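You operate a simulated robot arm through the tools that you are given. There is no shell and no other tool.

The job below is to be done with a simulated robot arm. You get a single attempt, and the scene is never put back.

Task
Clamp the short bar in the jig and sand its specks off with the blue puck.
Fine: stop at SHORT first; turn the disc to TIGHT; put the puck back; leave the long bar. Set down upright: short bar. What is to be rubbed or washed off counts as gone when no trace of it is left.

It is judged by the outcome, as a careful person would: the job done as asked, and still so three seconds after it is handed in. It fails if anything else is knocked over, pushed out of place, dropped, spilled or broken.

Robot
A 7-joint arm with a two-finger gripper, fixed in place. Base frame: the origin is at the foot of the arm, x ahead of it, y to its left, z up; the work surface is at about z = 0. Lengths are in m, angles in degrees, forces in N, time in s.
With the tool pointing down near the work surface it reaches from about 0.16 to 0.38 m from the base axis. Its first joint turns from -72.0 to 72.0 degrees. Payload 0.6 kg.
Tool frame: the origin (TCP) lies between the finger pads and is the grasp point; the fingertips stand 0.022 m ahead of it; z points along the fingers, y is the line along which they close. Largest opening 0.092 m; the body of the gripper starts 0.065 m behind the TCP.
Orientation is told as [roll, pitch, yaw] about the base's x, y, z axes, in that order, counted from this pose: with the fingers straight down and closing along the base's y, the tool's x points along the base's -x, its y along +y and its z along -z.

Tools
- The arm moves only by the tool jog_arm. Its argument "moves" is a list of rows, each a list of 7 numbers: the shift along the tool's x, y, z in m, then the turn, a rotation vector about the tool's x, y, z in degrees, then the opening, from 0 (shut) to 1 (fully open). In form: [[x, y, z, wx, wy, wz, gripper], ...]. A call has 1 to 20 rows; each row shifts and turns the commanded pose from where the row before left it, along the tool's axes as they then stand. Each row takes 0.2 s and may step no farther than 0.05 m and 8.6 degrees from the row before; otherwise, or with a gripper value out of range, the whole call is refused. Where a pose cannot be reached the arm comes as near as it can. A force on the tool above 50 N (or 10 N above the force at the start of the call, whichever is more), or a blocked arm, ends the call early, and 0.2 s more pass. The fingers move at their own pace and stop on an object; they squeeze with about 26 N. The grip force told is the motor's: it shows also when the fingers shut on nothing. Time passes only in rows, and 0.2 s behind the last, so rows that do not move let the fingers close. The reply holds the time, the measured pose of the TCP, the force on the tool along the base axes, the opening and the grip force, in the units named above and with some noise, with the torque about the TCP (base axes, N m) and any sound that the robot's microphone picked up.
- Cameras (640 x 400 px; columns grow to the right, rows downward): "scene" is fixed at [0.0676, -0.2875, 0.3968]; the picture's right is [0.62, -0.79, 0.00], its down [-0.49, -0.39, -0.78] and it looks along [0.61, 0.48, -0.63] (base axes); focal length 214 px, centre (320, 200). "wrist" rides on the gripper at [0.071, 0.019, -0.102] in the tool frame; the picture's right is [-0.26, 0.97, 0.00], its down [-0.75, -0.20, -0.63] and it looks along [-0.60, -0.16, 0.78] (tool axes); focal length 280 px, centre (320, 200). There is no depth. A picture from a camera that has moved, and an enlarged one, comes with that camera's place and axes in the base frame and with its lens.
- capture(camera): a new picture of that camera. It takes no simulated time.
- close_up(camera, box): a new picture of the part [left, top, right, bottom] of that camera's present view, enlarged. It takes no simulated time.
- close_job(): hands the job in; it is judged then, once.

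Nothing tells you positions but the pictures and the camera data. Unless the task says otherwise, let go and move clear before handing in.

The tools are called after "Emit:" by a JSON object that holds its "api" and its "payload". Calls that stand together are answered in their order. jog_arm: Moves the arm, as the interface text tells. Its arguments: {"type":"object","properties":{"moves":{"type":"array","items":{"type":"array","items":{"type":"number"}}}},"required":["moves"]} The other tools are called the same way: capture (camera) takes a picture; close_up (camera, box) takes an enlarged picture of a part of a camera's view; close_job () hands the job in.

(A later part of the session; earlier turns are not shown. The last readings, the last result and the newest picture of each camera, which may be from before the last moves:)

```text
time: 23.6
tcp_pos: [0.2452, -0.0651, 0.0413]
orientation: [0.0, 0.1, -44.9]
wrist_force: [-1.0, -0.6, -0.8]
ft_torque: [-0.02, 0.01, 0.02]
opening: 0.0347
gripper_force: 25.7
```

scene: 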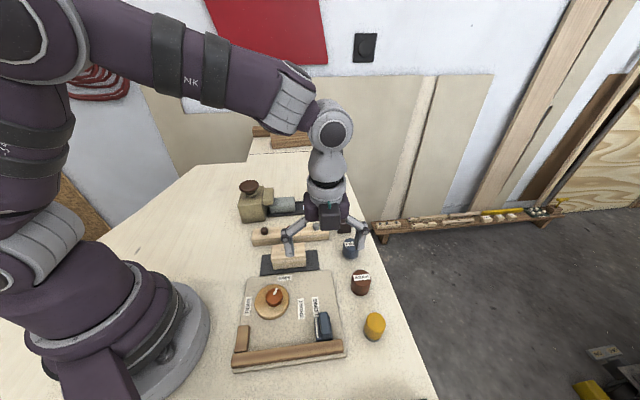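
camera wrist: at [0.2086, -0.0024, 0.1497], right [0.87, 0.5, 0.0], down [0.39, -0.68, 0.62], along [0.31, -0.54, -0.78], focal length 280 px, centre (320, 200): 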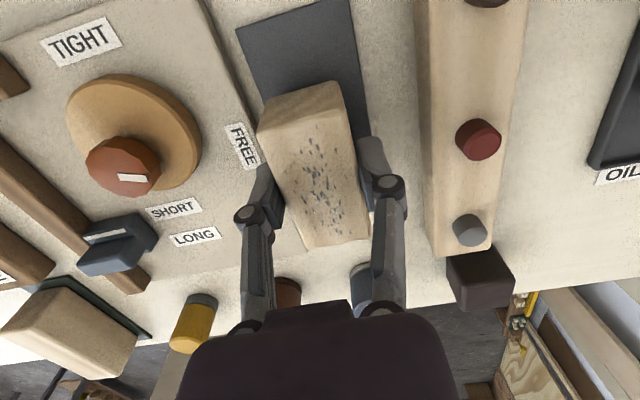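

The bar is at mat level with essentially no force. I'll release, rise 5 mm and re-grip higher.

Emit:
{"api": "jog_arm", "payload": {"moves": [[0, 0, 0, 0, 0, 0, 0.45], [0, 0, 0, 0, 0, 0, 0.5], [0, 0, -0.005, 0, 0, 0, 0.5], [0, 0, 0, 0, 0, 0, 0.3], [0, 0, 0, 0, 0, 0, 0.0], [0, 0, 0, 0, 0, 0, 0.0], [0, 0, 0, 0, 0, 0, 0.0]]}}

Emit:
{"api": "close_up", "payload": {"camera": "scene", "box": [240, 210, 340, 290]}}

```text
time: 25.2
tcp_pos: [0.247, -0.0651, 0.0462]
orientation: [0.0, 0.0, -44.8]
wrist_force: [0.5, 1.3, 4.1]
ft_torque: [-0.01, -0.04, -0.01]
opening: 0.0347
gripper_force: 26.2
```

```text
5.00 times, centred on (290, 250) of scene
camera zoom: at [0.0676, -0.2875, 0.3968], right [0.62, -0.79, 0.0], down [-0.49, -0.39, -0.78], along [0.61, 0.48, -0.63], focal length 1072 px, centre (470, -50)
```

zoom: 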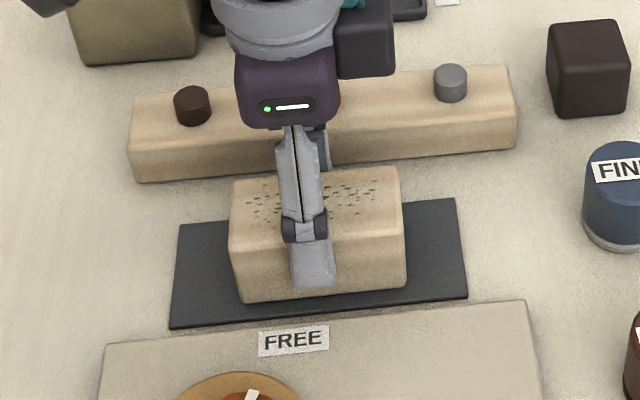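

The higher grip is good. I'll lift again, carry the bar to the pocket about 3–4 mm farther from the fence, and lower it in stages.

Emit:
{"api": "jog_arm", "payload": {"moves": [[0, 0, -0.02, 0, 0, 0, 0.0], [0, 0, -0.02, 0, 0, 0, 0.0], [0, 0, -0.02, 0, 0, 0, 0.0], [0.00675, -0.0357, 0, 0, 0, 0, 0.0], [0.00675, -0.0357, 0, 0, 0, 0, 0.0], [0.00675, -0.0357, 0, 0, 0, 0, 0.0], [0.00675, -0.0357, 0, 0, 0, 0, 0.0], [0, 0, 0.02, 0, 0, 0, 0.0], [0, 0, 0.015, 0, 0, 0, 0.0], [0, 0, 0, 0, 0, 0, 0.0]]}}

Emit:
{"api": "close_up", "payload": {"camera": "wrist", "box": [180, 0, 440, 260]}}

Emit:
{"api": "close_up", "payload": {"camera": "scene", "box": [220, 260, 360, 370]}}

```text
time: 27.4
tcp_pos: [0.1253, -0.1462, 0.0697]
orientation: [0.1, 0.0, -44.9]
wrist_force: [0.1, 0.2, -0.4]
ft_torque: [0.02, 0.01, -0.02]
opening: 0.0352
gripper_force: 25.6
```

```text
1.54 times, centred on (310, 130) of wrist
camera zoom: at [0.0883, -0.0822, 0.1735], right [0.87, 0.5, 0.0], down [0.39, -0.68, 0.62], along [0.31, -0.54, -0.78], focal length 431 px, centre (335, 308)
```

zoom: 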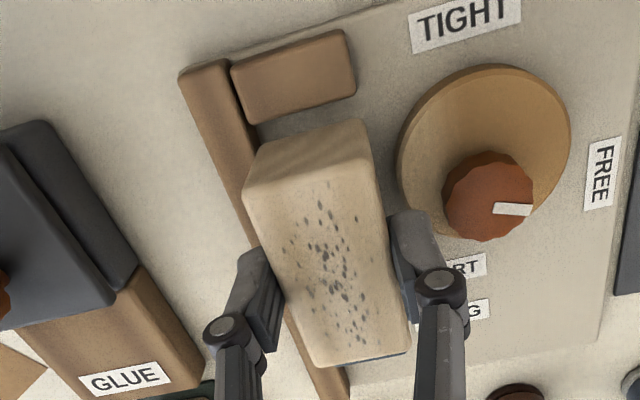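

```text
3.64 times, centred on (290, 315) of scene
camera zoom: at [0.0676, -0.2875, 0.3968], right [0.62, -0.79, 0.0], down [-0.49, -0.39, -0.78], along [0.61, 0.48, -0.63], focal length 780 px, centre (429, -218)
```

zoom: 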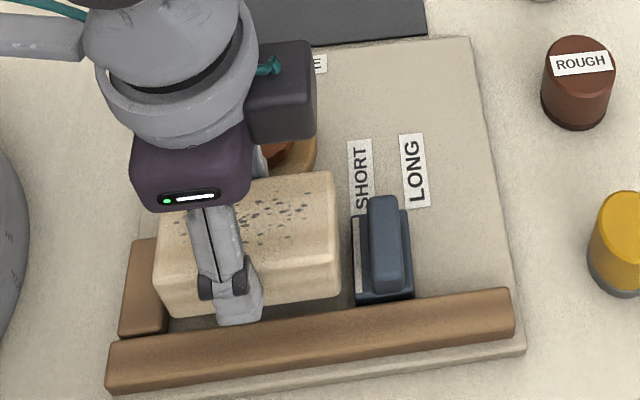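

Clearances look fine. I'll lower past the fence top while watching the force.

Emit:
{"api": "jog_arm", "payload": {"moves": [[0, 0, 0.006, 0, 0, 0, 0.0], [0, 0, 0.006, 0, 0, 0, 0.0], [0, 0, 0, 0, 0, 0, 0.0]]}}

```text
time: 28.2
tcp_pos: [0.1254, -0.1469, 0.0587]
orientation: [0.1, 0.0, -44.8]
wrist_force: [0.4, 0.3, -0.3]
ft_torque: [-0.01, 0.0, -0.01]
opening: 0.035
gripper_force: 26.1
```

Emit:
{"api": "jog_arm", "payload": {"moves": [[0, 0, 0.004, 0, 0, 0, 0.0], [0, 0, 0.004, 0, 0, 0, 0.0], [0, 0, 0, 0, 0, 0, 0.0]]}}

Emit:
{"api": "close_up", "payload": {"camera": "scene", "box": [220, 260, 360, 370]}}

Emit:
{"api": "close_up", "payload": {"camera": "wrist", "box": [180, 0, 440, 260]}}

```text
time: 29.0
tcp_pos: [0.126, -0.146, 0.0507]
orientation: [-0.1, -0.1, -45.0]
wrist_force: [-1.3, -0.4, 24.9]
ft_torque: [-0.02, 0.0, -0.02]
opening: 0.0348
gripper_force: 25.8
```

```text
3.64 times, centred on (290, 315) of scene
camera zoom: at [0.0675, -0.2875, 0.3969], right [0.62, -0.79, 0.0], down [-0.49, -0.39, -0.78], along [0.61, 0.48, -0.63], focal length 780 px, centre (429, -218)
```

zoom: 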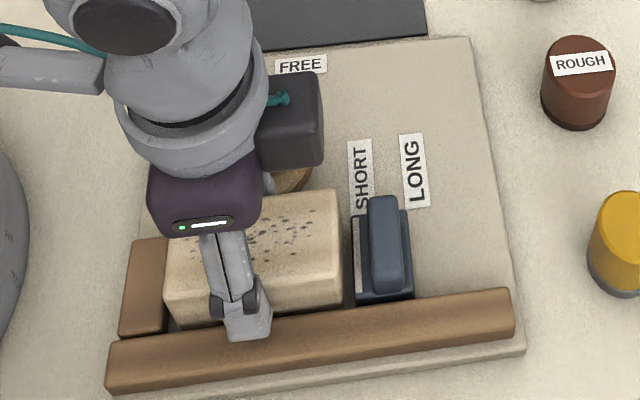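

```text
1.54 times, centred on (310, 130) of wrist
camera zoom: at [0.0888, -0.0825, 0.154], right [0.87, 0.5, 0.0], down [0.39, -0.68, 0.63], along [0.31, -0.54, -0.78], focal length 431 px, centre (335, 308)
```

zoom: 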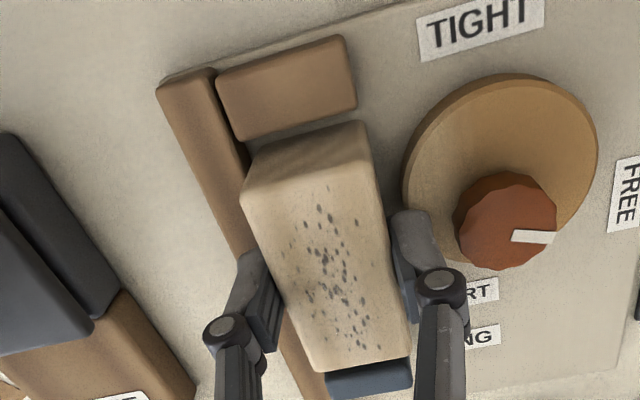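

The bar is resting flat on the board: about 25 N straight up with no torque. I'll ease off the downward pressure and slide it toward the fence until it touches.

Emit:
{"api": "jog_arm", "payload": {"moves": [[0, 0, -0.0008, 0, 0, 0, 0.0], [0, -0.0015, 0, 0, 0, 0, 0.0], [0, -0.0015, 0, 0, 0, 0, 0.0], [0, 0, 0, 0, 0, 0, 0.0]]}}

```text
time: 30.0
tcp_pos: [0.1239, -0.1484, 0.0527]
orientation: [0.1, -0.1, -44.8]
wrist_force: [8.5, 9.1, 1.1]
ft_torque: [0.26, -0.27, -0.14]
opening: 0.0354
gripper_force: 26.2
```

It touches the fence (about 12 N sideways). I'll relax slightly, set it down and release with a small opening, then rise.

Emit:
{"api": "jog_arm", "payload": {"moves": [[0, 0.0005, 0.0006, 0, 0, 0, 0.0], [0, 0, 0, 0, 0, 0, 0.45], [0, 0, 0, 0, 0, 0, 0.55], [0, 0, 0, 0, 0, 0, 0.55], [0, 0, -0.02, 0, 0, 0, 0.55], [0, 0, -0.04, 0, 0, 0, 0.55], [0, 0, -0.03, 0, 0, 0, 0.55]]}}

Emit:
{"api": "capture", "payload": {"camera": "wrist"}}

Emit:
{"api": "close_up", "payload": {"camera": "scene", "box": [220, 260, 360, 370]}}

```text
time: 31.6
tcp_pos: [0.1238, -0.1479, 0.1435]
orientation: [0.0, 0.0, -45.0]
wrist_force: [0.1, 0.1, 0.5]
ft_torque: [-0.03, 0.0, 0.0]
opening: 0.0504
gripper_force: 0.0
```

```text
taken
camera wrist: at [0.0866, -0.0852, 0.246], right [0.87, 0.5, 0.0], down [0.39, -0.68, 0.62], along [0.31, -0.54, -0.78], focal length 280 px, centre (320, 200)
```

wrist: 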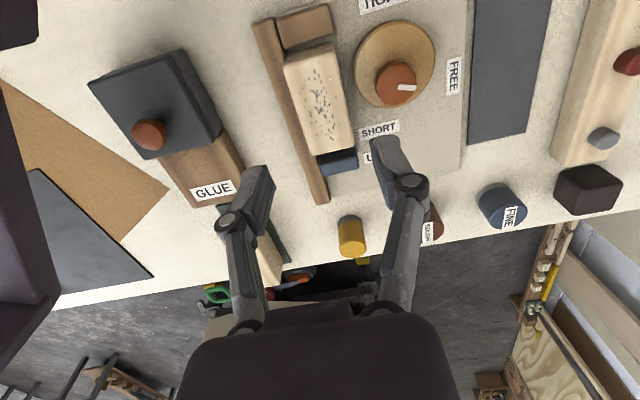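

```text
3.64 times, centred on (290, 315) of scene
camera zoom: at [0.0676, -0.2875, 0.3968], right [0.62, -0.79, 0.0], down [-0.49, -0.39, -0.78], along [0.61, 0.48, -0.63], focal length 780 px, centre (429, -218)
```

zoom: 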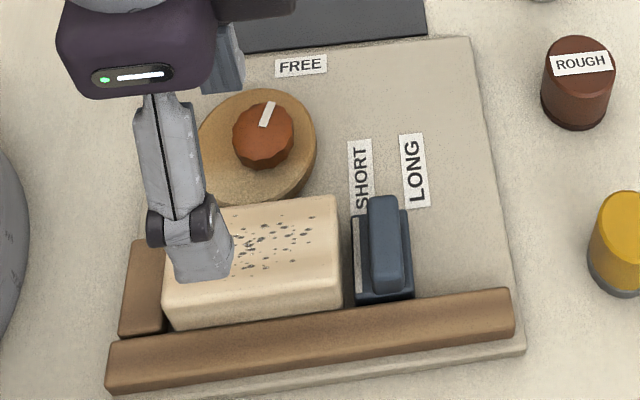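

The short bar is seated in the pocket. Now for the disc: I'll raise a bit and rotate the gripper back to -135° near the knob, then measure the knob's position.

Emit:
{"api": "jog_arm", "payload": {"moves": [[0, 0.0, 0, 0, 0, 8.5, 0.6], [0, 0, 0, 0, 0, 8.5, 0.6], [0, 0, 0, 0, 0, 8.5, 0.6], [0, 0, 0, 0, 0, 8.5, 0.6], [0, 0, 0, 0, 0, 8.5, 0.6], [0, 0, 0, 0, 0, 8.5, 0.6], [0, 0, 0, 0, 0, 8.5, 0.6], [0, 0, 0, 0, 0, 8.5, 0.6], [0, 0, 0, 0, 0, 8.5, 0.6], [0, 0, 0, 0, 0, 8.5, 0.6], [0, 0, 0, 0, 0, 5, 0.6], [0.04, 0.002, 0, 0, 0, 0, 0.6], [0.035, 0.0, 0, 0, 0, 0, 0.6]]}}

Emit:
{"api": "capture", "payload": {"camera": "wrist"}}

Emit:
{"api": "close_up", "payload": {"camera": "wrist", "box": [180, 60, 400, 220]}}

Emit:
{"api": "close_up", "payload": {"camera": "scene", "box": [220, 260, 360, 370]}}

```text
time: 34.4
tcp_pos: [0.1782, -0.0975, 0.1403]
orientation: [0.0, 0.0, -135.0]
wrist_force: [0.4, -0.3, 0.3]
ft_torque: [0.03, -0.02, -0.03]
opening: 0.0553
gripper_force: 0.1
```

```text
taken
camera wrist: at [0.2411, -0.0603, 0.2447], right [0.5, -0.87, 0.0], down [-0.68, -0.39, 0.62], along [-0.54, -0.31, -0.78], focal length 280 px, centre (320, 200)
```

wrist: 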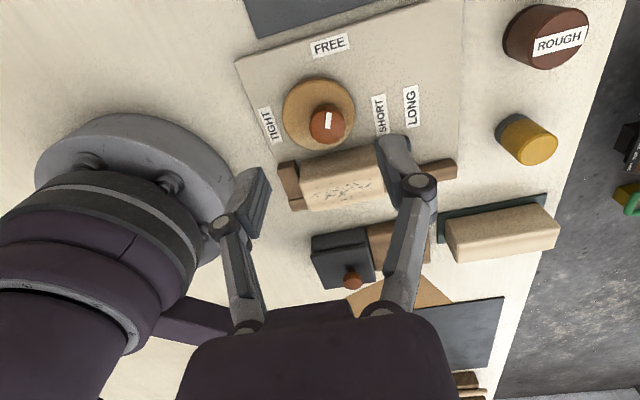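

```text
2.50 times, centred on (290, 140) of wrist
camera zoom: at [0.2411, -0.0603, 0.2447], right [0.5, -0.87, 0.0], down [-0.68, -0.39, 0.62], along [-0.54, -0.31, -0.78], focal length 701 px, centre (395, 350)
```

zoom: 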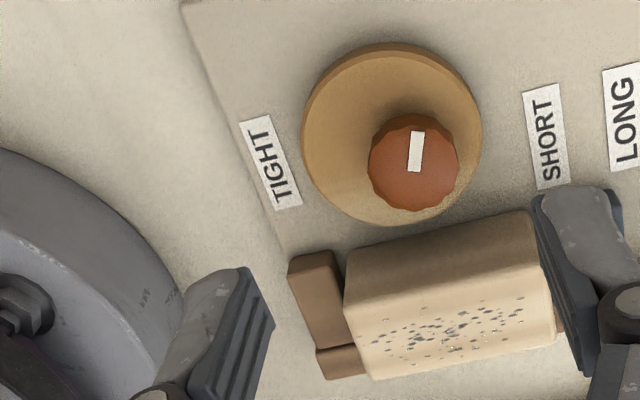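

```text
3.64 times, centred on (290, 315) of scene
camera zoom: at [0.0675, -0.2875, 0.3968], right [0.62, -0.79, 0.0], down [-0.49, -0.39, -0.78], along [0.61, 0.48, -0.63], focal length 780 px, centre (429, -218)
```

zoom: 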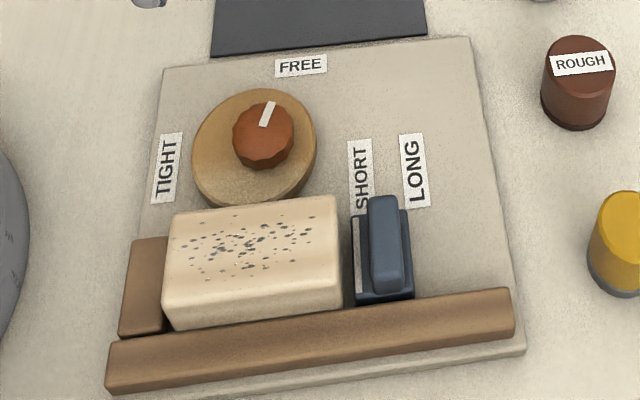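

The knob's top centre triangulates to (0.163, -0.113), z ≈ 0.034. I'll hover over it with a narrower opening and verify.

Emit:
{"api": "jog_arm", "payload": {"moves": [[-0.0214, 0, 0.02, 0, 0, 0, 0.5], [0, 0, 0.03, 0, 0, 0, 0.5], [0, 0, 0.025, 0, 0, 0, 0.5], [0, 0, 0, 0, 0, 0, 0.5]]}}

Emit:
{"api": "capture", "payload": {"camera": "wrist"}}

Emit:
{"api": "close_up", "payload": {"camera": "scene", "box": [220, 230, 340, 340]}}

```text
time: 35.4
tcp_pos: [0.1626, -0.113, 0.0655]
orientation: [0.0, 0.0, -134.9]
wrist_force: [0.5, -0.3, -0.5]
ft_torque: [0.01, 0.03, -0.04]
opening: 0.0459
gripper_force: 0.1
```

```text
taken
camera wrist: at [0.2253, -0.0768, 0.1684], right [0.5, -0.87, 0.0], down [-0.68, -0.39, 0.62], along [-0.54, -0.31, -0.78], focal length 280 px, centre (320, 200)
```

wrist: 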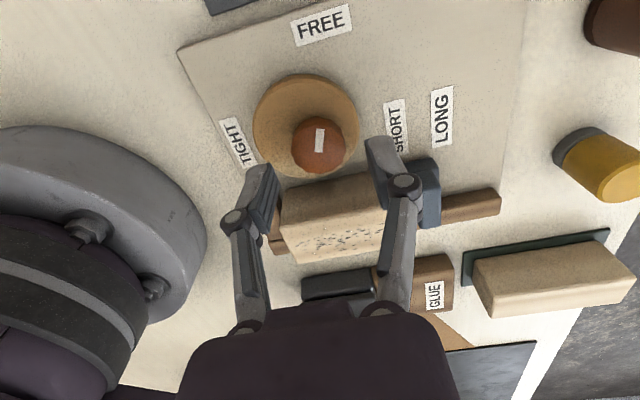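

```text
3.64 times, centred on (280, 285) of scene
camera zoom: at [0.0676, -0.2875, 0.3968], right [0.62, -0.79, 0.0], down [-0.49, -0.39, -0.78], along [0.61, 0.48, -0.63], focal length 780 px, centre (466, -109)
```

zoom: 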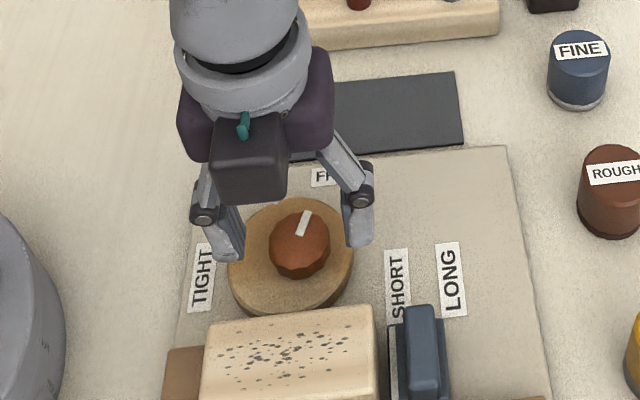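

The knob sits centred between the fingers. I'll descend to grip it.

Emit:
{"api": "jog_arm", "payload": {"moves": [[0.001, 0, 0.012, 0, 0, 0, 0.5], [0, 0, 0.0105, 0, 0, 0, 0.5], [0, 0, 0, 0, 0, 0, 0.5]]}}

Emit:
{"api": "capture", "payload": {"camera": "wrist"}}

```text
time: 36.2
tcp_pos: [0.1631, -0.1111, 0.0442]
orientation: [0.0, 0.0, -134.9]
wrist_force: [0.7, 1.0, 0.1]
ft_torque: [0.0, 0.0, 0.0]
opening: 0.0459
gripper_force: 0.1
```

```text
taken
camera wrist: at [0.2262, -0.075, 0.1469], right [0.5, -0.87, 0.0], down [-0.68, -0.39, 0.62], along [-0.54, -0.31, -0.78], focal length 280 px, centre (320, 200)
```

wrist: 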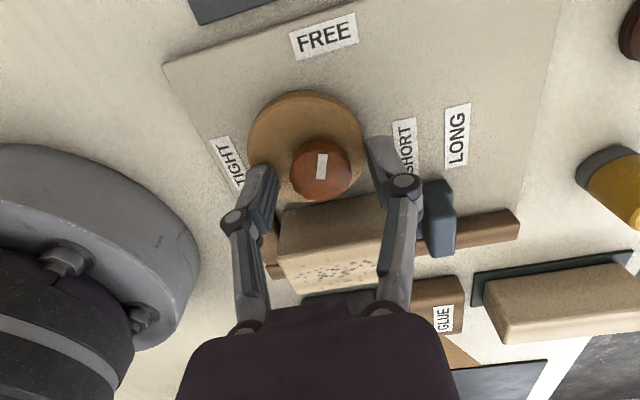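

Emit:
{"api": "jog_arm", "payload": {"moves": [[0, 0, 0, 0, 0, 0, 0.3], [0, 0, 0, 0, 0, 0, 0.1], [0, 0, 0, 0, 0, 0, 0.0], [0, 0, 0, 0, 0, 0, 0.0]]}}

Emit:
{"api": "capture", "payload": {"camera": "wrist"}}

```text
time: 36.9
tcp_pos: [0.164, -0.1127, 0.0438]
orientation: [0.1, 0.1, -134.9]
wrist_force: [-2.0, -0.5, 15.7]
ft_torque: [0.1, 0.26, 0.01]
opening: 0.0274
gripper_force: 28.0
stopped in row 3: the force on the tool passed its limit at 52 N (the readings are from after the stop); the commanded pose is now the measured one
```

```text
taken
camera wrist: at [0.2264, -0.0752, 0.1477], right [0.5, -0.87, 0.0], down [-0.68, -0.39, 0.62], along [-0.54, -0.31, -0.78], focal length 280 px, centre (320, 200)
```

wrist: 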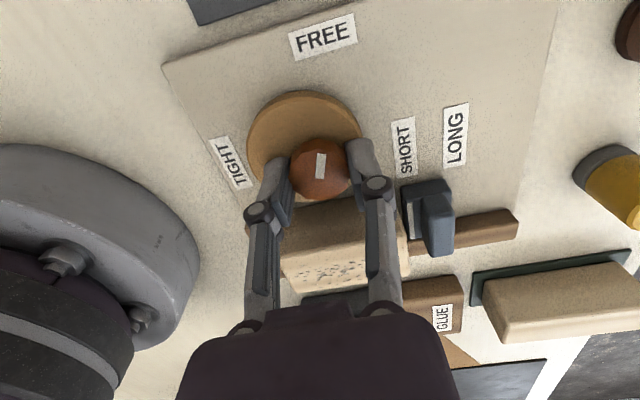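

The knob is gripped (27 mm) and a brief self-centring force has settled. I'll turn it counter-clockwise toward TIGHT in stages.

Emit:
{"api": "jog_arm", "payload": {"moves": [[0, 0, 0, 0, 0, -5, 0.0], [0, 0, 0, 0, 0, -7, 0.0], [0, 0, 0, 0, 0, -7, 0.0], [0, 0, 0, 0, 0, -7, 0.0]]}}

Emit:
{"api": "close_up", "payload": {"camera": "scene", "box": [220, 230, 340, 340]}}

Emit:
{"api": "capture", "payload": {"camera": "wrist"}}

```text
time: 37.9
tcp_pos: [0.1633, -0.112, 0.0439]
orientation: [0.3, 0.1, -108.8]
wrist_force: [4.5, -1.1, 23.4]
ft_torque: [0.32, 0.31, -0.01]
opening: 0.0271
gripper_force: 27.9
```

```text
3.64 times, centred on (280, 285) of scene
camera zoom: at [0.0675, -0.2875, 0.3969], right [0.62, -0.79, 0.0], down [-0.49, -0.39, -0.78], along [0.61, 0.48, -0.63], focal length 780 px, centre (466, -109)
```

zoom: 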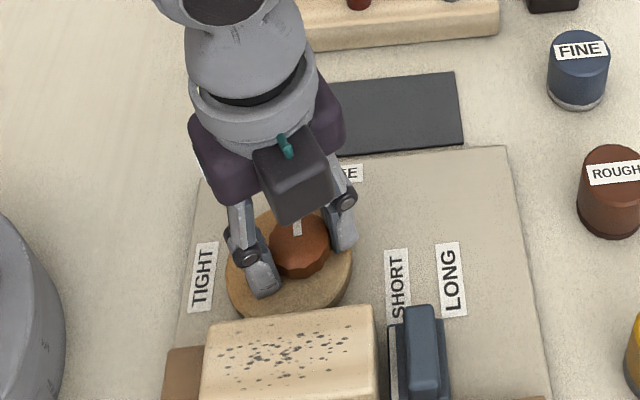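

```text
taken
camera wrist: at [0.204, -0.0511, 0.1477], right [0.83, -0.56, 0.0], down [-0.44, -0.65, 0.62], along [-0.35, -0.52, -0.78], focal length 280 px, centre (320, 200)
```

wrist: 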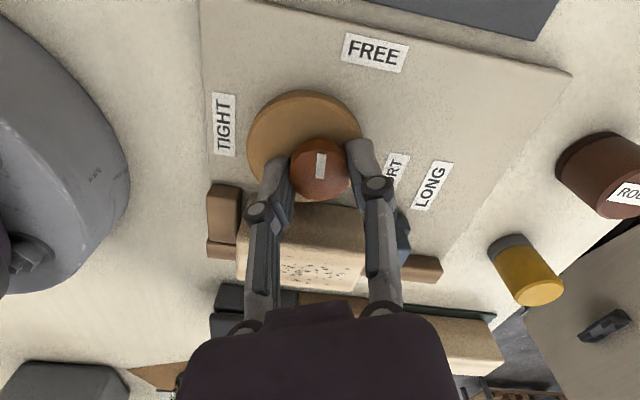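

The disc turns with the gripper. I'll continue, easing the vertical load a little.

Emit:
{"api": "jog_arm", "payload": {"moves": [[0, 0, -0.0004, 0, 0, -7, 0.0], [0, 0, 0, 0, 0, -7, 0.0], [0, 0, 0, 0, 0, -7, 0.0], [0, 0, 0, 0, 0, -7, 0.0], [0, 0, 0, 0, 0, -7, 0.0]]}}

Emit:
{"api": "close_up", "payload": {"camera": "scene", "box": [220, 230, 340, 340]}}

Emit:
{"api": "capture", "payload": {"camera": "wrist"}}

```text
time: 39.1
tcp_pos: [0.1645, -0.1129, 0.0439]
orientation: [0.2, -0.2, -73.8]
wrist_force: [26.2, -9.7, -16.1]
ft_torque: [-0.19, -0.28, -0.05]
opening: 0.0272
gripper_force: 28.2
```

```text
3.64 times, centred on (280, 285) of scene
camera zoom: at [0.0676, -0.2875, 0.3968], right [0.62, -0.79, 0.0], down [-0.49, -0.39, -0.78], along [0.61, 0.48, -0.63], focal length 780 px, centre (466, -109)
```

zoom: 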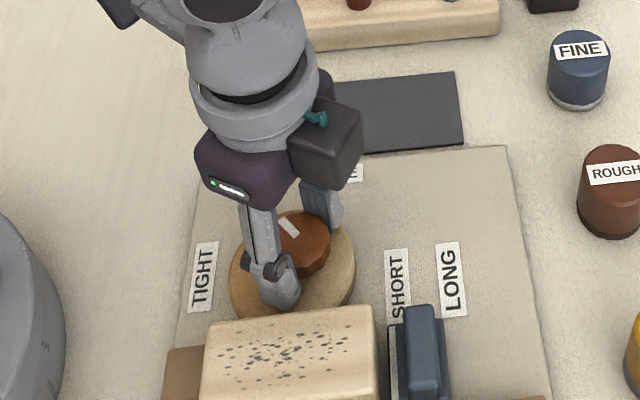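

```text
taken
camera wrist: at [0.1623, -0.0384, 0.148], right [1.0, 0.02, 0.0], down [0.01, -0.78, 0.63], along [0.01, -0.63, -0.78], focal length 280 px, centre (320, 200)
```

wrist: 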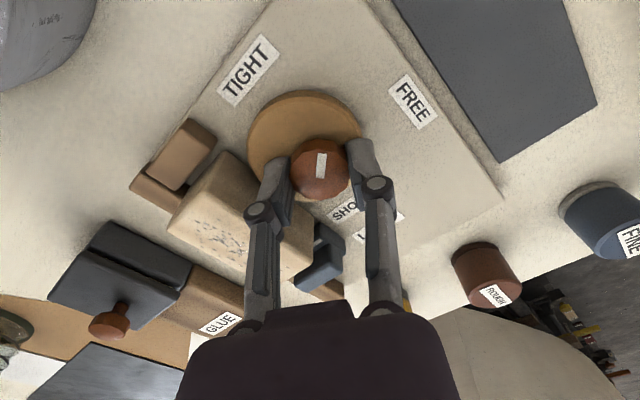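

The disc has turned about 61°. I'll relieve the side load and continue.

Emit:
{"api": "jog_arm", "payload": {"moves": [[-0.0004, 0.0006, 0.0003, 0, 0, -6, 0.0], [0, 0, 0, 0, 0, -7, 0.0], [0, 0, 0, 0, 0, -7, 0.0], [0, 0, 0, 0, 0, -6, 0.0]]}}

Emit:
{"api": "close_up", "payload": {"camera": "scene", "box": [220, 230, 340, 340]}}

Emit:
{"api": "close_up", "payload": {"camera": "wrist", "box": [160, 20, 420, 220]}}

```text
time: 40.1
tcp_pos: [0.1644, -0.1113, 0.0455]
orientation: [0.1, -0.3, -47.8]
wrist_force: [32.1, -6.0, -16.3]
ft_torque: [0.01, -0.31, -0.03]
opening: 0.0268
gripper_force: 28.1
```

```text
3.64 times, centred on (280, 285) of scene
camera zoom: at [0.0676, -0.2875, 0.3968], right [0.62, -0.79, 0.0], down [-0.49, -0.39, -0.78], along [0.61, 0.48, -0.63], focal length 780 px, centre (466, -109)
```

zoom: 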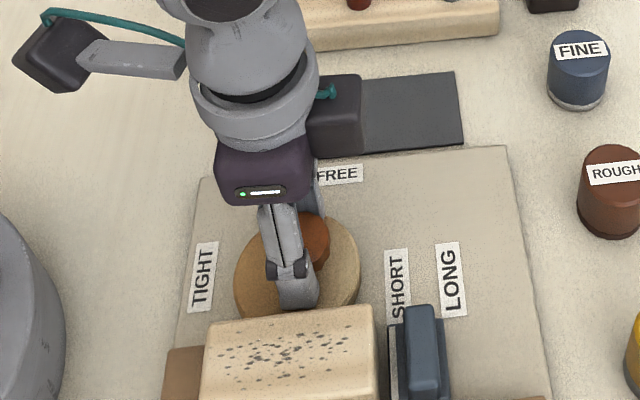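

```text
2.00 times, centred on (290, 120) of wrist
camera zoom: at [0.1305, -0.0461, 0.1479], right [0.89, 0.45, 0.0], down [0.35, -0.69, 0.63], along [0.29, -0.56, -0.78], focal length 561 px, centre (380, 360)
```

zoom: 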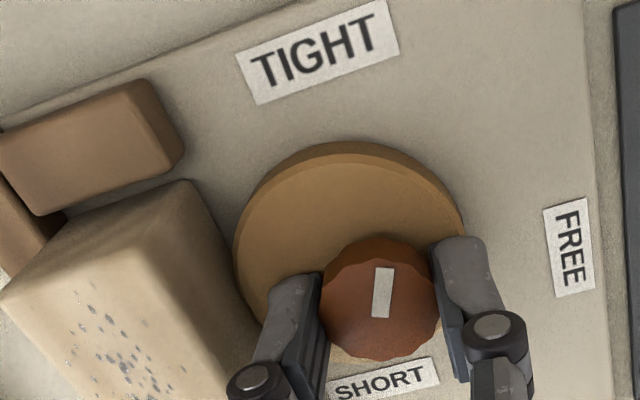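

About 87° done; the pointer needs roughly 20° more. I'll relieve the load and proceed in small steps.

Emit:
{"api": "jog_arm", "payload": {"moves": [[-0.0008, 0.0006, 0.0003, 0, 0, 0, 0.0], [0, 0, 0, 0, 0, -4, 0.0], [0, 0, 0, 0, 0, -4, 0.0], [0, 0, 0, 0, 0, -3, 0.0]]}}

Emit:
{"api": "close_up", "payload": {"camera": "wrist", "box": [160, 20, 420, 220]}}

```text
time: 41.1
tcp_pos: [0.1648, -0.112, 0.0439]
orientation: [0.1, -0.1, -36.9]
wrist_force: [20.2, 11.1, 11.6]
ft_torque: [0.16, -0.42, -0.08]
opening: 0.027
gripper_force: 28.5
```

```text
2.00 times, centred on (290, 120) of wrist
camera zoom: at [0.119, -0.0538, 0.1477], right [0.79, 0.62, 0.0], down [0.48, -0.62, 0.63], along [0.39, -0.49, -0.78], focal length 561 px, centre (380, 360)
```

zoom: 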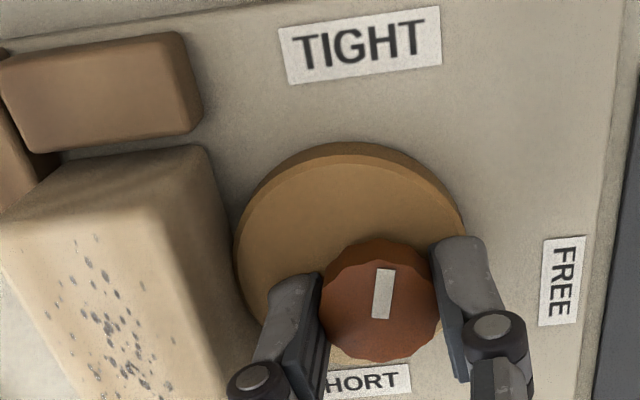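

Emit:
{"api": "jog_arm", "payload": {"moves": [[-0.0002, 0.0006, 0, 0, 0, -3, 0.0], [0, 0, 0, 0, 0, -3, 0.0], [0, 0, 0, 0, 0, -2, 0.0], [0, 0, 0, 0, 0, 0, 0.0]]}}

Emit:
{"api": "close_up", "payload": {"camera": "wrist", "box": [160, 20, 420, 220]}}

Emit:
{"api": "close_up", "payload": {"camera": "scene", "box": [220, 250, 340, 370]}}

```text
time: 41.8
tcp_pos: [0.1658, -0.1112, 0.0434]
orientation: [0.1, -0.1, -29.7]
wrist_force: [-1.7, 2.3, 11.3]
ft_torque: [-0.22, 0.14, 0.01]
opening: 0.0271
gripper_force: 28.0
stopped in row 3: the force on the tool passed its limit at 54 N (the readings are from after the stop); the commanded pose is now the measured one
```

```text
2.00 times, centred on (290, 120) of wrist
camera zoom: at [0.1125, -0.0598, 0.1477], right [0.71, 0.71, 0.0], down [0.55, -0.55, 0.62], along [0.44, -0.44, -0.78], focal length 561 px, centre (380, 360)
```

zoom: 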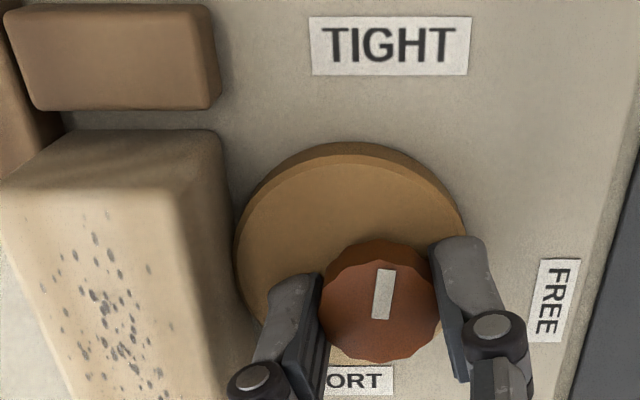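

```text
3.33 times, centred on (280, 310) of scene
camera zoom: at [0.0675, -0.2875, 0.3968], right [0.62, -0.79, 0.0], down [-0.49, -0.39, -0.78], along [0.61, 0.48, -0.63], focal length 715 px, centre (453, -167)
```

zoom: 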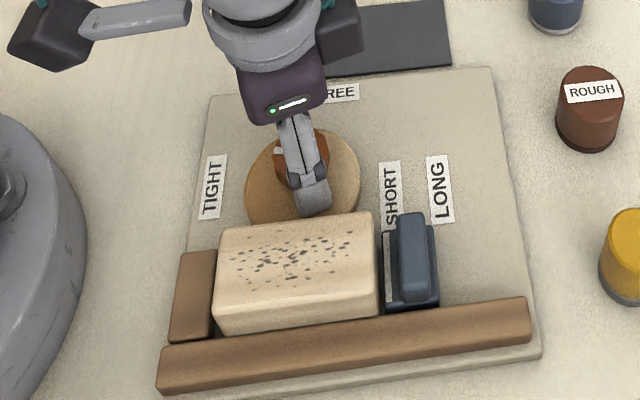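

The cam is engaging: force peaked briefly and the pointer is within a few degrees of TIGHT. I'll turn the last bit gently.

Emit:
{"api": "jog_arm", "payload": {"moves": [[0, 0, 0, 0, 0, -2, 0.0], [0, 0, 0, 0, 0, -2, 0.0], [0, 0, 0, 0, 0, 0, 0.0]]}}

Emit:
{"api": "close_up", "payload": {"camera": "wrist", "box": [160, 20, 420, 220]}}

```text
time: 42.6
tcp_pos: [0.1649, -0.1116, 0.044]
orientation: [0.1, 0.0, -25.7]
wrist_force: [1.6, 1.1, -6.3]
ft_torque: [-0.15, -0.06, 0.02]
opening: 0.0271
gripper_force: 27.9
```

```text
2.00 times, centred on (290, 120) of wrist
camera zoom: at [0.109, -0.0634, 0.1477], right [0.66, 0.76, 0.0], down [0.59, -0.51, 0.62], along [0.47, -0.41, -0.78], focal length 561 px, centre (380, 360)
```

zoom: 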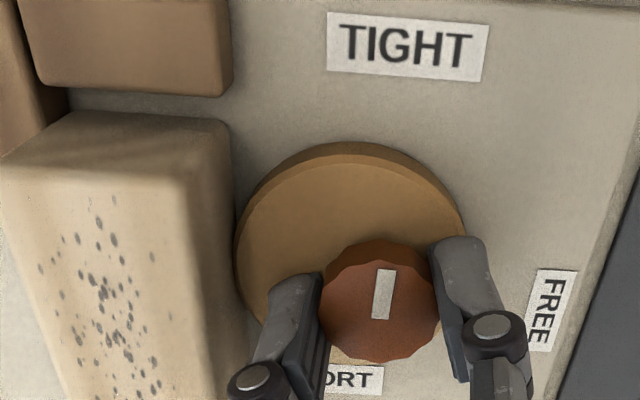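

The pointer now lines up with TIGHT, 109° from the start. I'll release with a small opening, rise straight up and inspect.

Emit:
{"api": "jog_arm", "payload": {"moves": [[0, 0, 0, 0, 0, 0, 0.38], [0, 0, 0, 0, 0, 0, 0.38], [0, 0, -0.02, 0, 0, 0, 0.38], [0, 0, -0.04, 0, 0, 0, 0.38], [0, 0, -0.04, 0, 0, 0, 0.4], [0.03, 0.03, 0, 0, 0, 0, 0.5], [0, 0, 0, 0, 0, 0, 0.5]]}}

Emit:
{"api": "close_up", "payload": {"camera": "wrist", "box": [100, 20, 460, 220]}}

Emit:
{"api": "close_up", "payload": {"camera": "scene", "box": [220, 250, 340, 370]}}

Emit:
{"api": "capture", "payload": {"camera": "wrist"}}

```text
time: 44.2
tcp_pos: [0.15, -0.0735, 0.143]
orientation: [0.1, 0.0, -25.8]
wrist_force: [-0.6, -0.4, 0.0]
ft_torque: [0.02, 0.02, -0.02]
opening: 0.046
gripper_force: 0.0
```

```text
1.78 times, centred on (280, 120) of wrist
camera zoom: at [0.0931, -0.0243, 0.2473], right [0.66, 0.76, 0.0], down [0.59, -0.51, 0.62], along [0.47, -0.41, -0.78], focal length 498 px, centre (391, 342)
```

zoom: 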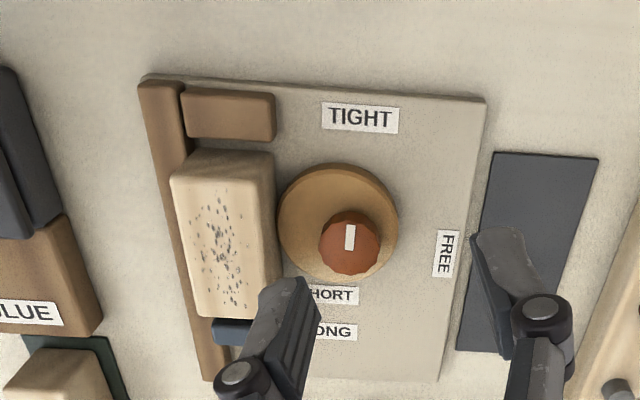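

```text
3.33 times, centred on (280, 310) of scene
camera zoom: at [0.0676, -0.2875, 0.3968], right [0.62, -0.79, 0.0], down [-0.49, -0.39, -0.78], along [0.61, 0.48, -0.63], focal length 715 px, centre (453, -167)
```

zoom: 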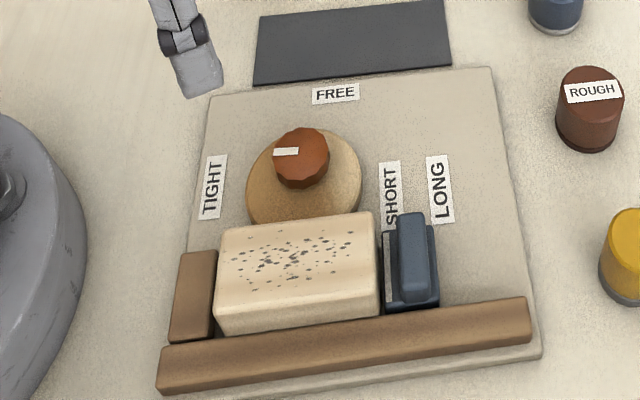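

```text
taken
camera wrist: at [0.0931, -0.0243, 0.2473], right [0.66, 0.76, 0.0], down [0.59, -0.51, 0.62], along [0.47, -0.41, -0.78], focal length 280 px, centre (320, 200)
```

wrist: 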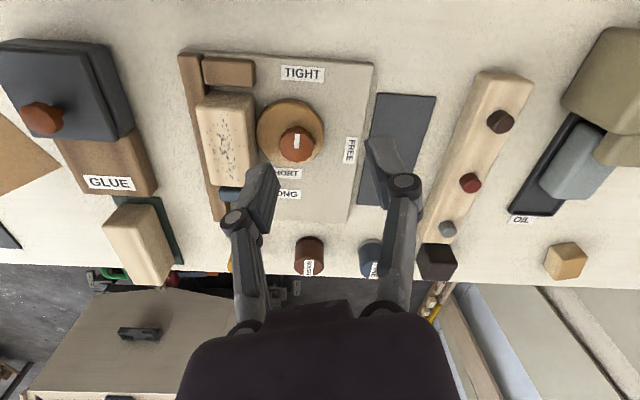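

The bar is clamped between the disc and the fence, and the pointer is at TIGHT. Next is the blue FINE puck, near (0.345, -0.158). I'll move near it, turn to -135° and locate it accurately.

Emit:
{"api": "jog_arm", "payload": {"moves": [[-0.0391, 0.0019, 0, 0, 0, 0, 0.7], [-0.0391, 0.0019, 0, 0, 0, 0, 0.7], [-0.0391, 0.0019, 0, 0, 0, 0, 0.7], [-0.0391, 0.0019, 0, 0, 0, 0, 0.7], [-0.0391, 0.0018, 0, 0, 0, 0, 0.7], [0, 0, 0, 0, 0, 8.4, 0.7], [0, 0, 0, 0, 0, 8.4, 0.7], [0, 0, 0, 0, 0, 8.4, 0.7], [0, 0, 0, 0, 0, 8.4, 0.7], [0, 0, 0, 0, 0, 8.4, 0.7], [0, 0, 0, 0, 0, 8.4, 0.7], [0, 0, 0, 0, 0, 8.4, 0.7], [0, 0, 0, 0, 0, 8.4, 0.7], [0, 0, 0, 0, 0, 8.4, 0.7], [0, 0, 0, 0, 0, 8.4, 0.7], [0, 0, 0, 0, 0, 8.4, 0.7], [0, 0, 0, 0, 0, 8.4, 0.7], [0, 0, 0, 0, 0, 8.4, 0.7]]}}

Emit:
{"api": "capture", "payload": {"camera": "wrist"}}

Emit:
{"api": "close_up", "payload": {"camera": "scene", "box": [300, 200, 400, 300]}}

```text
time: 48.0
tcp_pos: [0.3327, -0.1486, 0.1445]
orientation: [0.0, 0.0, -135.1]
wrist_force: [0.3, 0.2, 0.7]
ft_torque: [0.0, -0.02, 0.03]
opening: 0.0642
gripper_force: 0.0
```

```text
taken
camera wrist: at [0.3944, -0.1118, 0.2478], right [0.5, -0.87, 0.0], down [-0.68, -0.39, 0.62], along [-0.54, -0.31, -0.78], focal length 280 px, centre (320, 200)
```

wrist: 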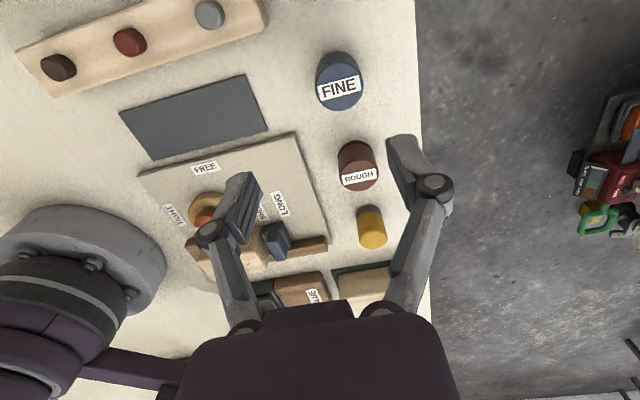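

```text
4.00 times, centred on (350, 250) of scene
camera zoom: at [0.0676, -0.2875, 0.3968], right [0.62, -0.79, 0.0], down [-0.49, -0.39, -0.78], along [0.61, 0.48, -0.63], focal length 858 px, centre (200, 0)
```

zoom: 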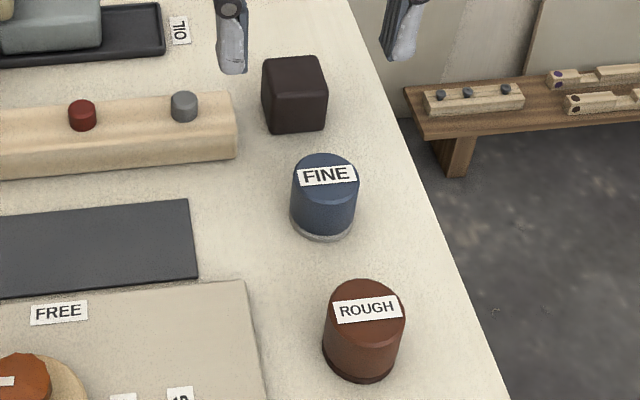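

Emit:
{"api": "close_up", "payload": {"camera": "wrist", "box": [280, 30, 400, 130]}}

Emit:
{"api": "close_up", "payload": {"camera": "scene", "box": [325, 215, 375, 265]}}

```text
4.00 times, centred on (340, 80) of wrist
camera zoom: at [0.3944, -0.1118, 0.2478], right [0.5, -0.87, 0.0], down [-0.68, -0.39, 0.62], along [-0.54, -0.31, -0.78], focal length 1122 px, centre (240, 680)
```

zoom: 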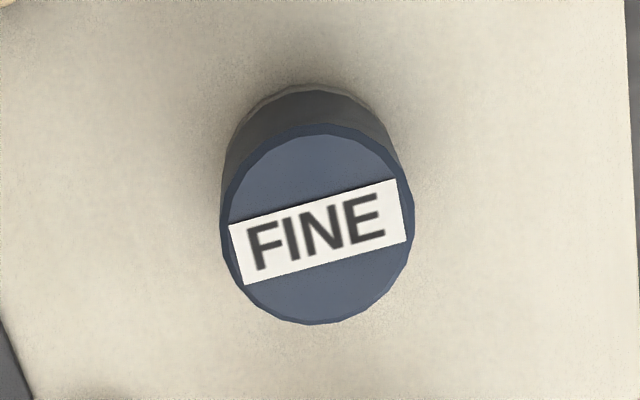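

```text
8.00 times, centred on (350, 240) of scene
camera zoom: at [0.0676, -0.2875, 0.3968], right [0.62, -0.79, 0.0], down [-0.49, -0.39, -0.78], along [0.61, 0.48, -0.63], focal length 1716 px, centre (80, -120)
```

zoom: 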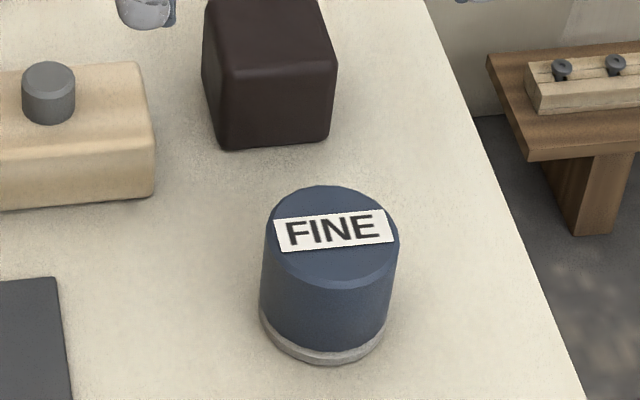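

The blue puck triangulates to (0.346, -0.156), about 36 mm across and 30 mm tall. I'll move over it and descend partway.

Emit:
{"api": "jog_arm", "payload": {"moves": [[0.0042, 0.0146, 0, 0, 0, 0, 0.68], [0, 0, 0.03, 0, 0, 0, 0.68], [0, 0, 0.035, 0, 0, 0, 0.68], [0, 0, 0, 0, 0, 0, 0.68]]}}

Emit:
{"api": "capture", "payload": {"camera": "wrist"}}

Emit:
{"api": "close_up", "payload": {"camera": "scene", "box": [300, 190, 400, 290]}}

```text
time: 49.0
tcp_pos: [0.3431, -0.1553, 0.0793]
orientation: [-0.2, 0.1, -135.0]
wrist_force: [0.1, -0.1, 0.1]
ft_torque: [0.04, -0.02, -0.01]
opening: 0.0625
gripper_force: 0.1
out of reach, approached as far as the arm can: row 1
```

```text
taken
camera wrist: at [0.4059, -0.1184, 0.1827], right [0.5, -0.87, 0.0], down [-0.68, -0.39, 0.62], along [-0.54, -0.31, -0.78], focal length 280 px, centre (320, 200)
```

wrist: 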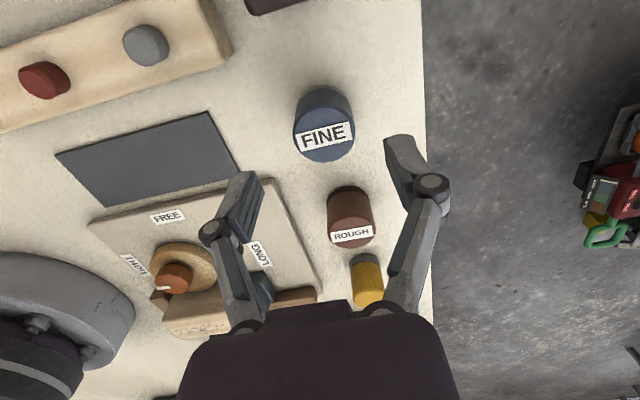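

```text
4.00 times, centred on (350, 240) of scene
camera zoom: at [0.0676, -0.2875, 0.3968], right [0.62, -0.79, 0.0], down [-0.49, -0.39, -0.78], along [0.61, 0.48, -0.63], focal length 858 px, centre (200, 40)
```

zoom: 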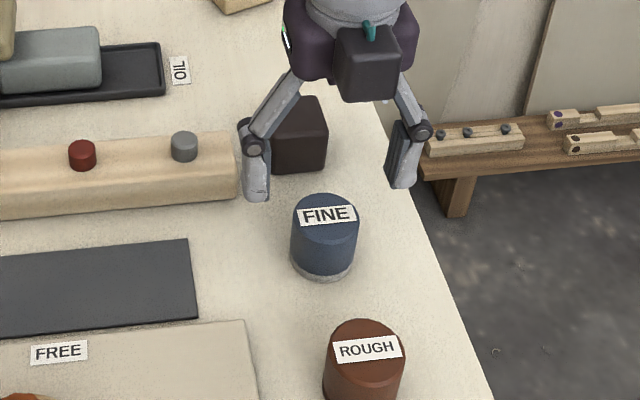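

The puck is centred between the fingers within about 2 mm. I'll apply that correction, descend and close.

Emit:
{"api": "jog_arm", "payload": {"moves": [[0.001, 0.0018, 0.02, 0, 0, 0, 0.68], [0, 0, 0.017, 0, 0, 0, 0.68], [0, 0, 0.01, 0, 0, 0, 0.68], [0, 0, 0, 0, 0, 0, 0.68]]}}

Emit:
{"api": "capture", "payload": {"camera": "wrist"}}

Emit:
{"api": "close_up", "payload": {"camera": "scene", "box": [300, 190, 400, 290]}}

```text
time: 50.0
tcp_pos: [0.3429, -0.1548, 0.0325]
orientation: [0.1, 0.1, -135.0]
wrist_force: [0.2, -0.7, 0.5]
ft_torque: [-0.01, 0.03, 0.0]
opening: 0.0625
gripper_force: 0.0
```

```text
taken
camera wrist: at [0.4063, -0.119, 0.1349], right [0.5, -0.87, 0.0], down [-0.68, -0.39, 0.62], along [-0.54, -0.31, -0.78], focal length 280 px, centre (320, 200)
```

wrist: 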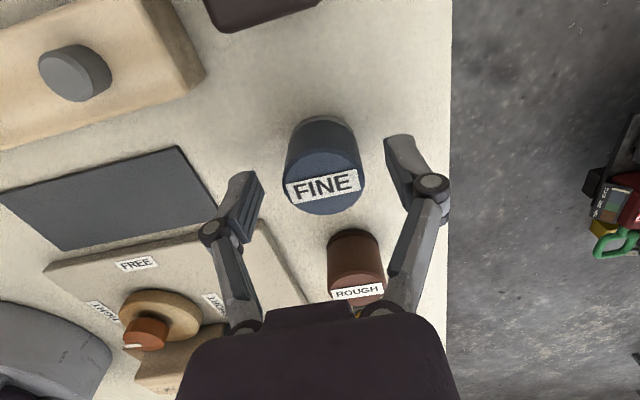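

```text
4.00 times, centred on (350, 240) of scene
camera zoom: at [0.0676, -0.2875, 0.3968], right [0.62, -0.79, 0.0], down [-0.49, -0.39, -0.78], along [0.61, 0.48, -0.63], focal length 858 px, centre (200, 40)
```

zoom: 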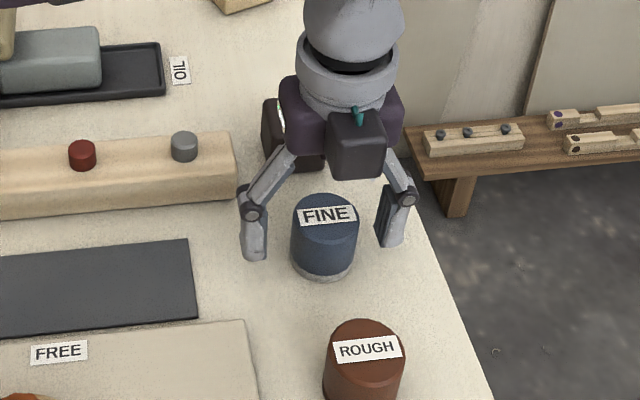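

The puck is evenly between the fingers. Closing now.

Emit:
{"api": "jog_arm", "payload": {"moves": [[0, 0, 0, 0, 0, 0, 0.45], [0, 0, 0, 0, 0, 0, 0.3], [0, 0, 0, 0, 0, 0, 0.1], [0, 0, 0, 0, 0, 0, 0.0], [0, 0, 0, 0, 0, 0, 0.0]]}}

Emit:
{"api": "capture", "payload": {"camera": "wrist"}}

```text
time: 51.2
tcp_pos: [0.3432, -0.1551, 0.0323]
orientation: [0.2, 0.1, -135.0]
wrist_force: [-1.0, 0.6, 4.1]
ft_torque: [0.07, 0.01, -0.01]
opening: 0.0348
gripper_force: 26.1
```

```text
taken
camera wrist: at [0.4063, -0.1189, 0.1351], right [0.5, -0.87, 0.0], down [-0.68, -0.39, 0.62], along [-0.54, -0.31, -0.78], focal length 280 px, centre (320, 200)
```

wrist: 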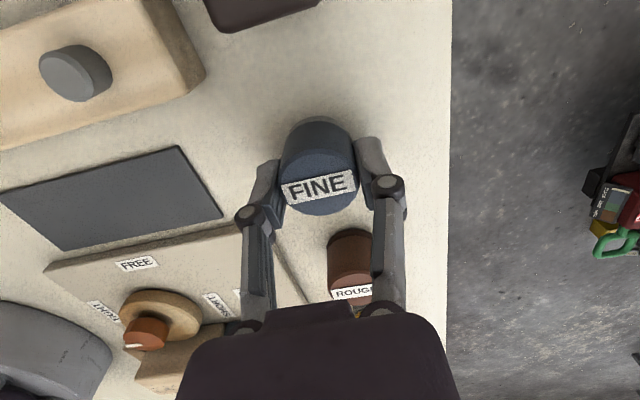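

The puck is held. I'll lift it straight up, then carry it to a point above the middle of the clamped bar.

Emit:
{"api": "jog_arm", "payload": {"moves": [[0, 0, -0.02, 0, 0, 0, 0.0], [0, 0, -0.03, 0, 0, 0, 0.0], [-0.0254, -0.0267, -0.004, 0, 0, 0, 0.0], [-0.0254, -0.0267, -0.004, 0, 0, 0, 0.0], [-0.0253, -0.0267, -0.004, 0, 0, 0, 0.0], [-0.0253, -0.0267, -0.004, 0, 0, 0, 0.0], [-0.0253, -0.0266, -0.004, 0, 0, 0, 0.0], [-0.0253, -0.0266, 0, 0, 0, 0, 0.0], [0, 0, 0, 0, 0, 0, 0.0]]}}

Emit:
{"api": "capture", "payload": {"camera": "wrist"}}

Emit:
{"api": "close_up", "payload": {"camera": "scene", "box": [200, 230, 360, 370]}}

```text
time: 53.2
tcp_pos: [0.1227, -0.1512, 0.0988]
orientation: [0.0, 0.1, -135.0]
wrist_force: [0.0, 0.2, -0.9]
ft_torque: [-0.01, -0.04, 0.0]
opening: 0.0347
gripper_force: 26.4
```

```text
taken
camera wrist: at [0.1854, -0.1143, 0.2028], right [0.5, -0.87, 0.0], down [-0.68, -0.39, 0.62], along [-0.54, -0.31, -0.78], focal length 280 px, centre (320, 200)
```

wrist: 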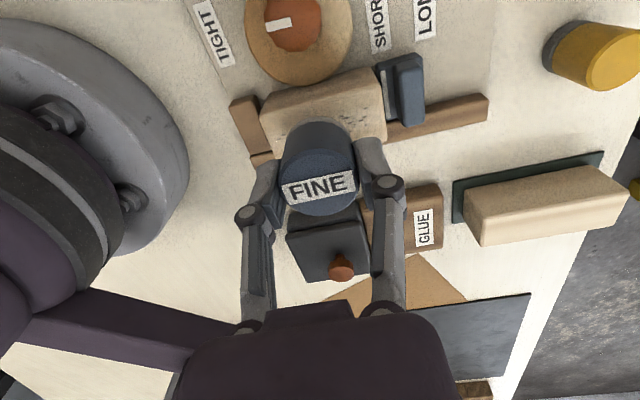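

```text
2.86 times, centred on (280, 300) of scene
camera zoom: at [0.0676, -0.2875, 0.3968], right [0.62, -0.79, 0.0], down [-0.49, -0.39, -0.78], along [0.61, 0.48, -0.63], focal length 613 px, centre (434, -86)
```

zoom: 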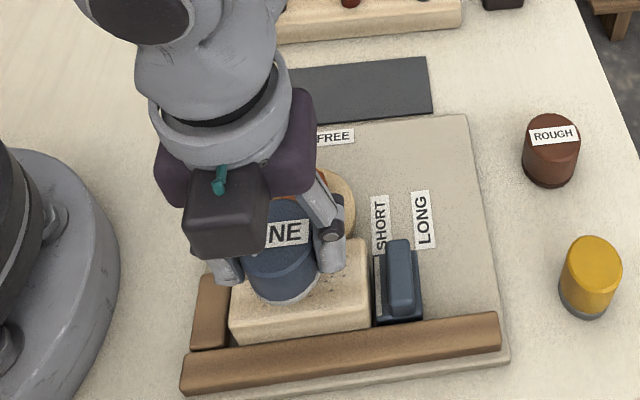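

The puck is above the bar's centre. I'll lower it toward the bar top and feel for contact.

Emit:
{"api": "jog_arm", "payload": {"moves": [[0.001, 0, 0.012, 0, 0, 0, 0.0], [0, 0, 0.007, 0, 0, 0, 0.0], [0, 0, 0, 0, 0, 0, 0.0]]}}

Emit:
{"api": "jog_arm", "payload": {"moves": [[0, 0, 0.0015, 0, 0, 0, 0.0], [0, 0, 0, 0, 0, 0, 0.0]]}}

Emit:
{"api": "jog_arm", "payload": {"moves": [[0, 0, 0.001, 0, 0, 0, 0.0], [0, 0, 0, 0, 0, 0, 0.0]]}}

```text
time: 54.0
tcp_pos: [0.1219, -0.1494, 0.0831]
orientation: [0.0, 0.2, -134.9]
wrist_force: [-2.1, 2.5, 19.2]
ft_torque: [0.13, 0.01, 0.02]
opening: 0.035
gripper_force: 26.0
```

```text
time: 54.6
tcp_pos: [0.1226, -0.1499, 0.0812]
orientation: [0.1, 0.1, -135.0]
wrist_force: [0.2, -2.5, 24.3]
ft_torque: [-0.06, -0.08, 0.01]
opening: 0.0347
gripper_force: 25.7
```

```text
time: 55.2
tcp_pos: [0.1236, -0.1502, 0.0807]
orientation: [0.0, 0.1, -134.9]
wrist_force: [1.9, -2.2, 24.4]
ft_torque: [-0.03, -0.1, -0.02]
opening: 0.0349
gripper_force: 25.8
```

Contact came earlier than expected, with the bar top near z = 0.05, and the puck slipped about 2 mm up in the grip at around 24 N. I'll back off to a moderate pressing force before rubbing.

Emit:
{"api": "jog_arm", "payload": {"moves": [[0, 0, -0.0005, 0, 0, 0, 0.0], [0, 0, 0, 0, 0, 0, 0.0]]}}

```text
time: 55.8
tcp_pos: [0.1229, -0.1469, 0.0804]
orientation: [-0.3, 0.1, -135.0]
wrist_force: [0.0, -1.6, 4.0]
ft_torque: [-0.05, -0.02, -0.01]
opening: 0.0346
gripper_force: 26.2
```

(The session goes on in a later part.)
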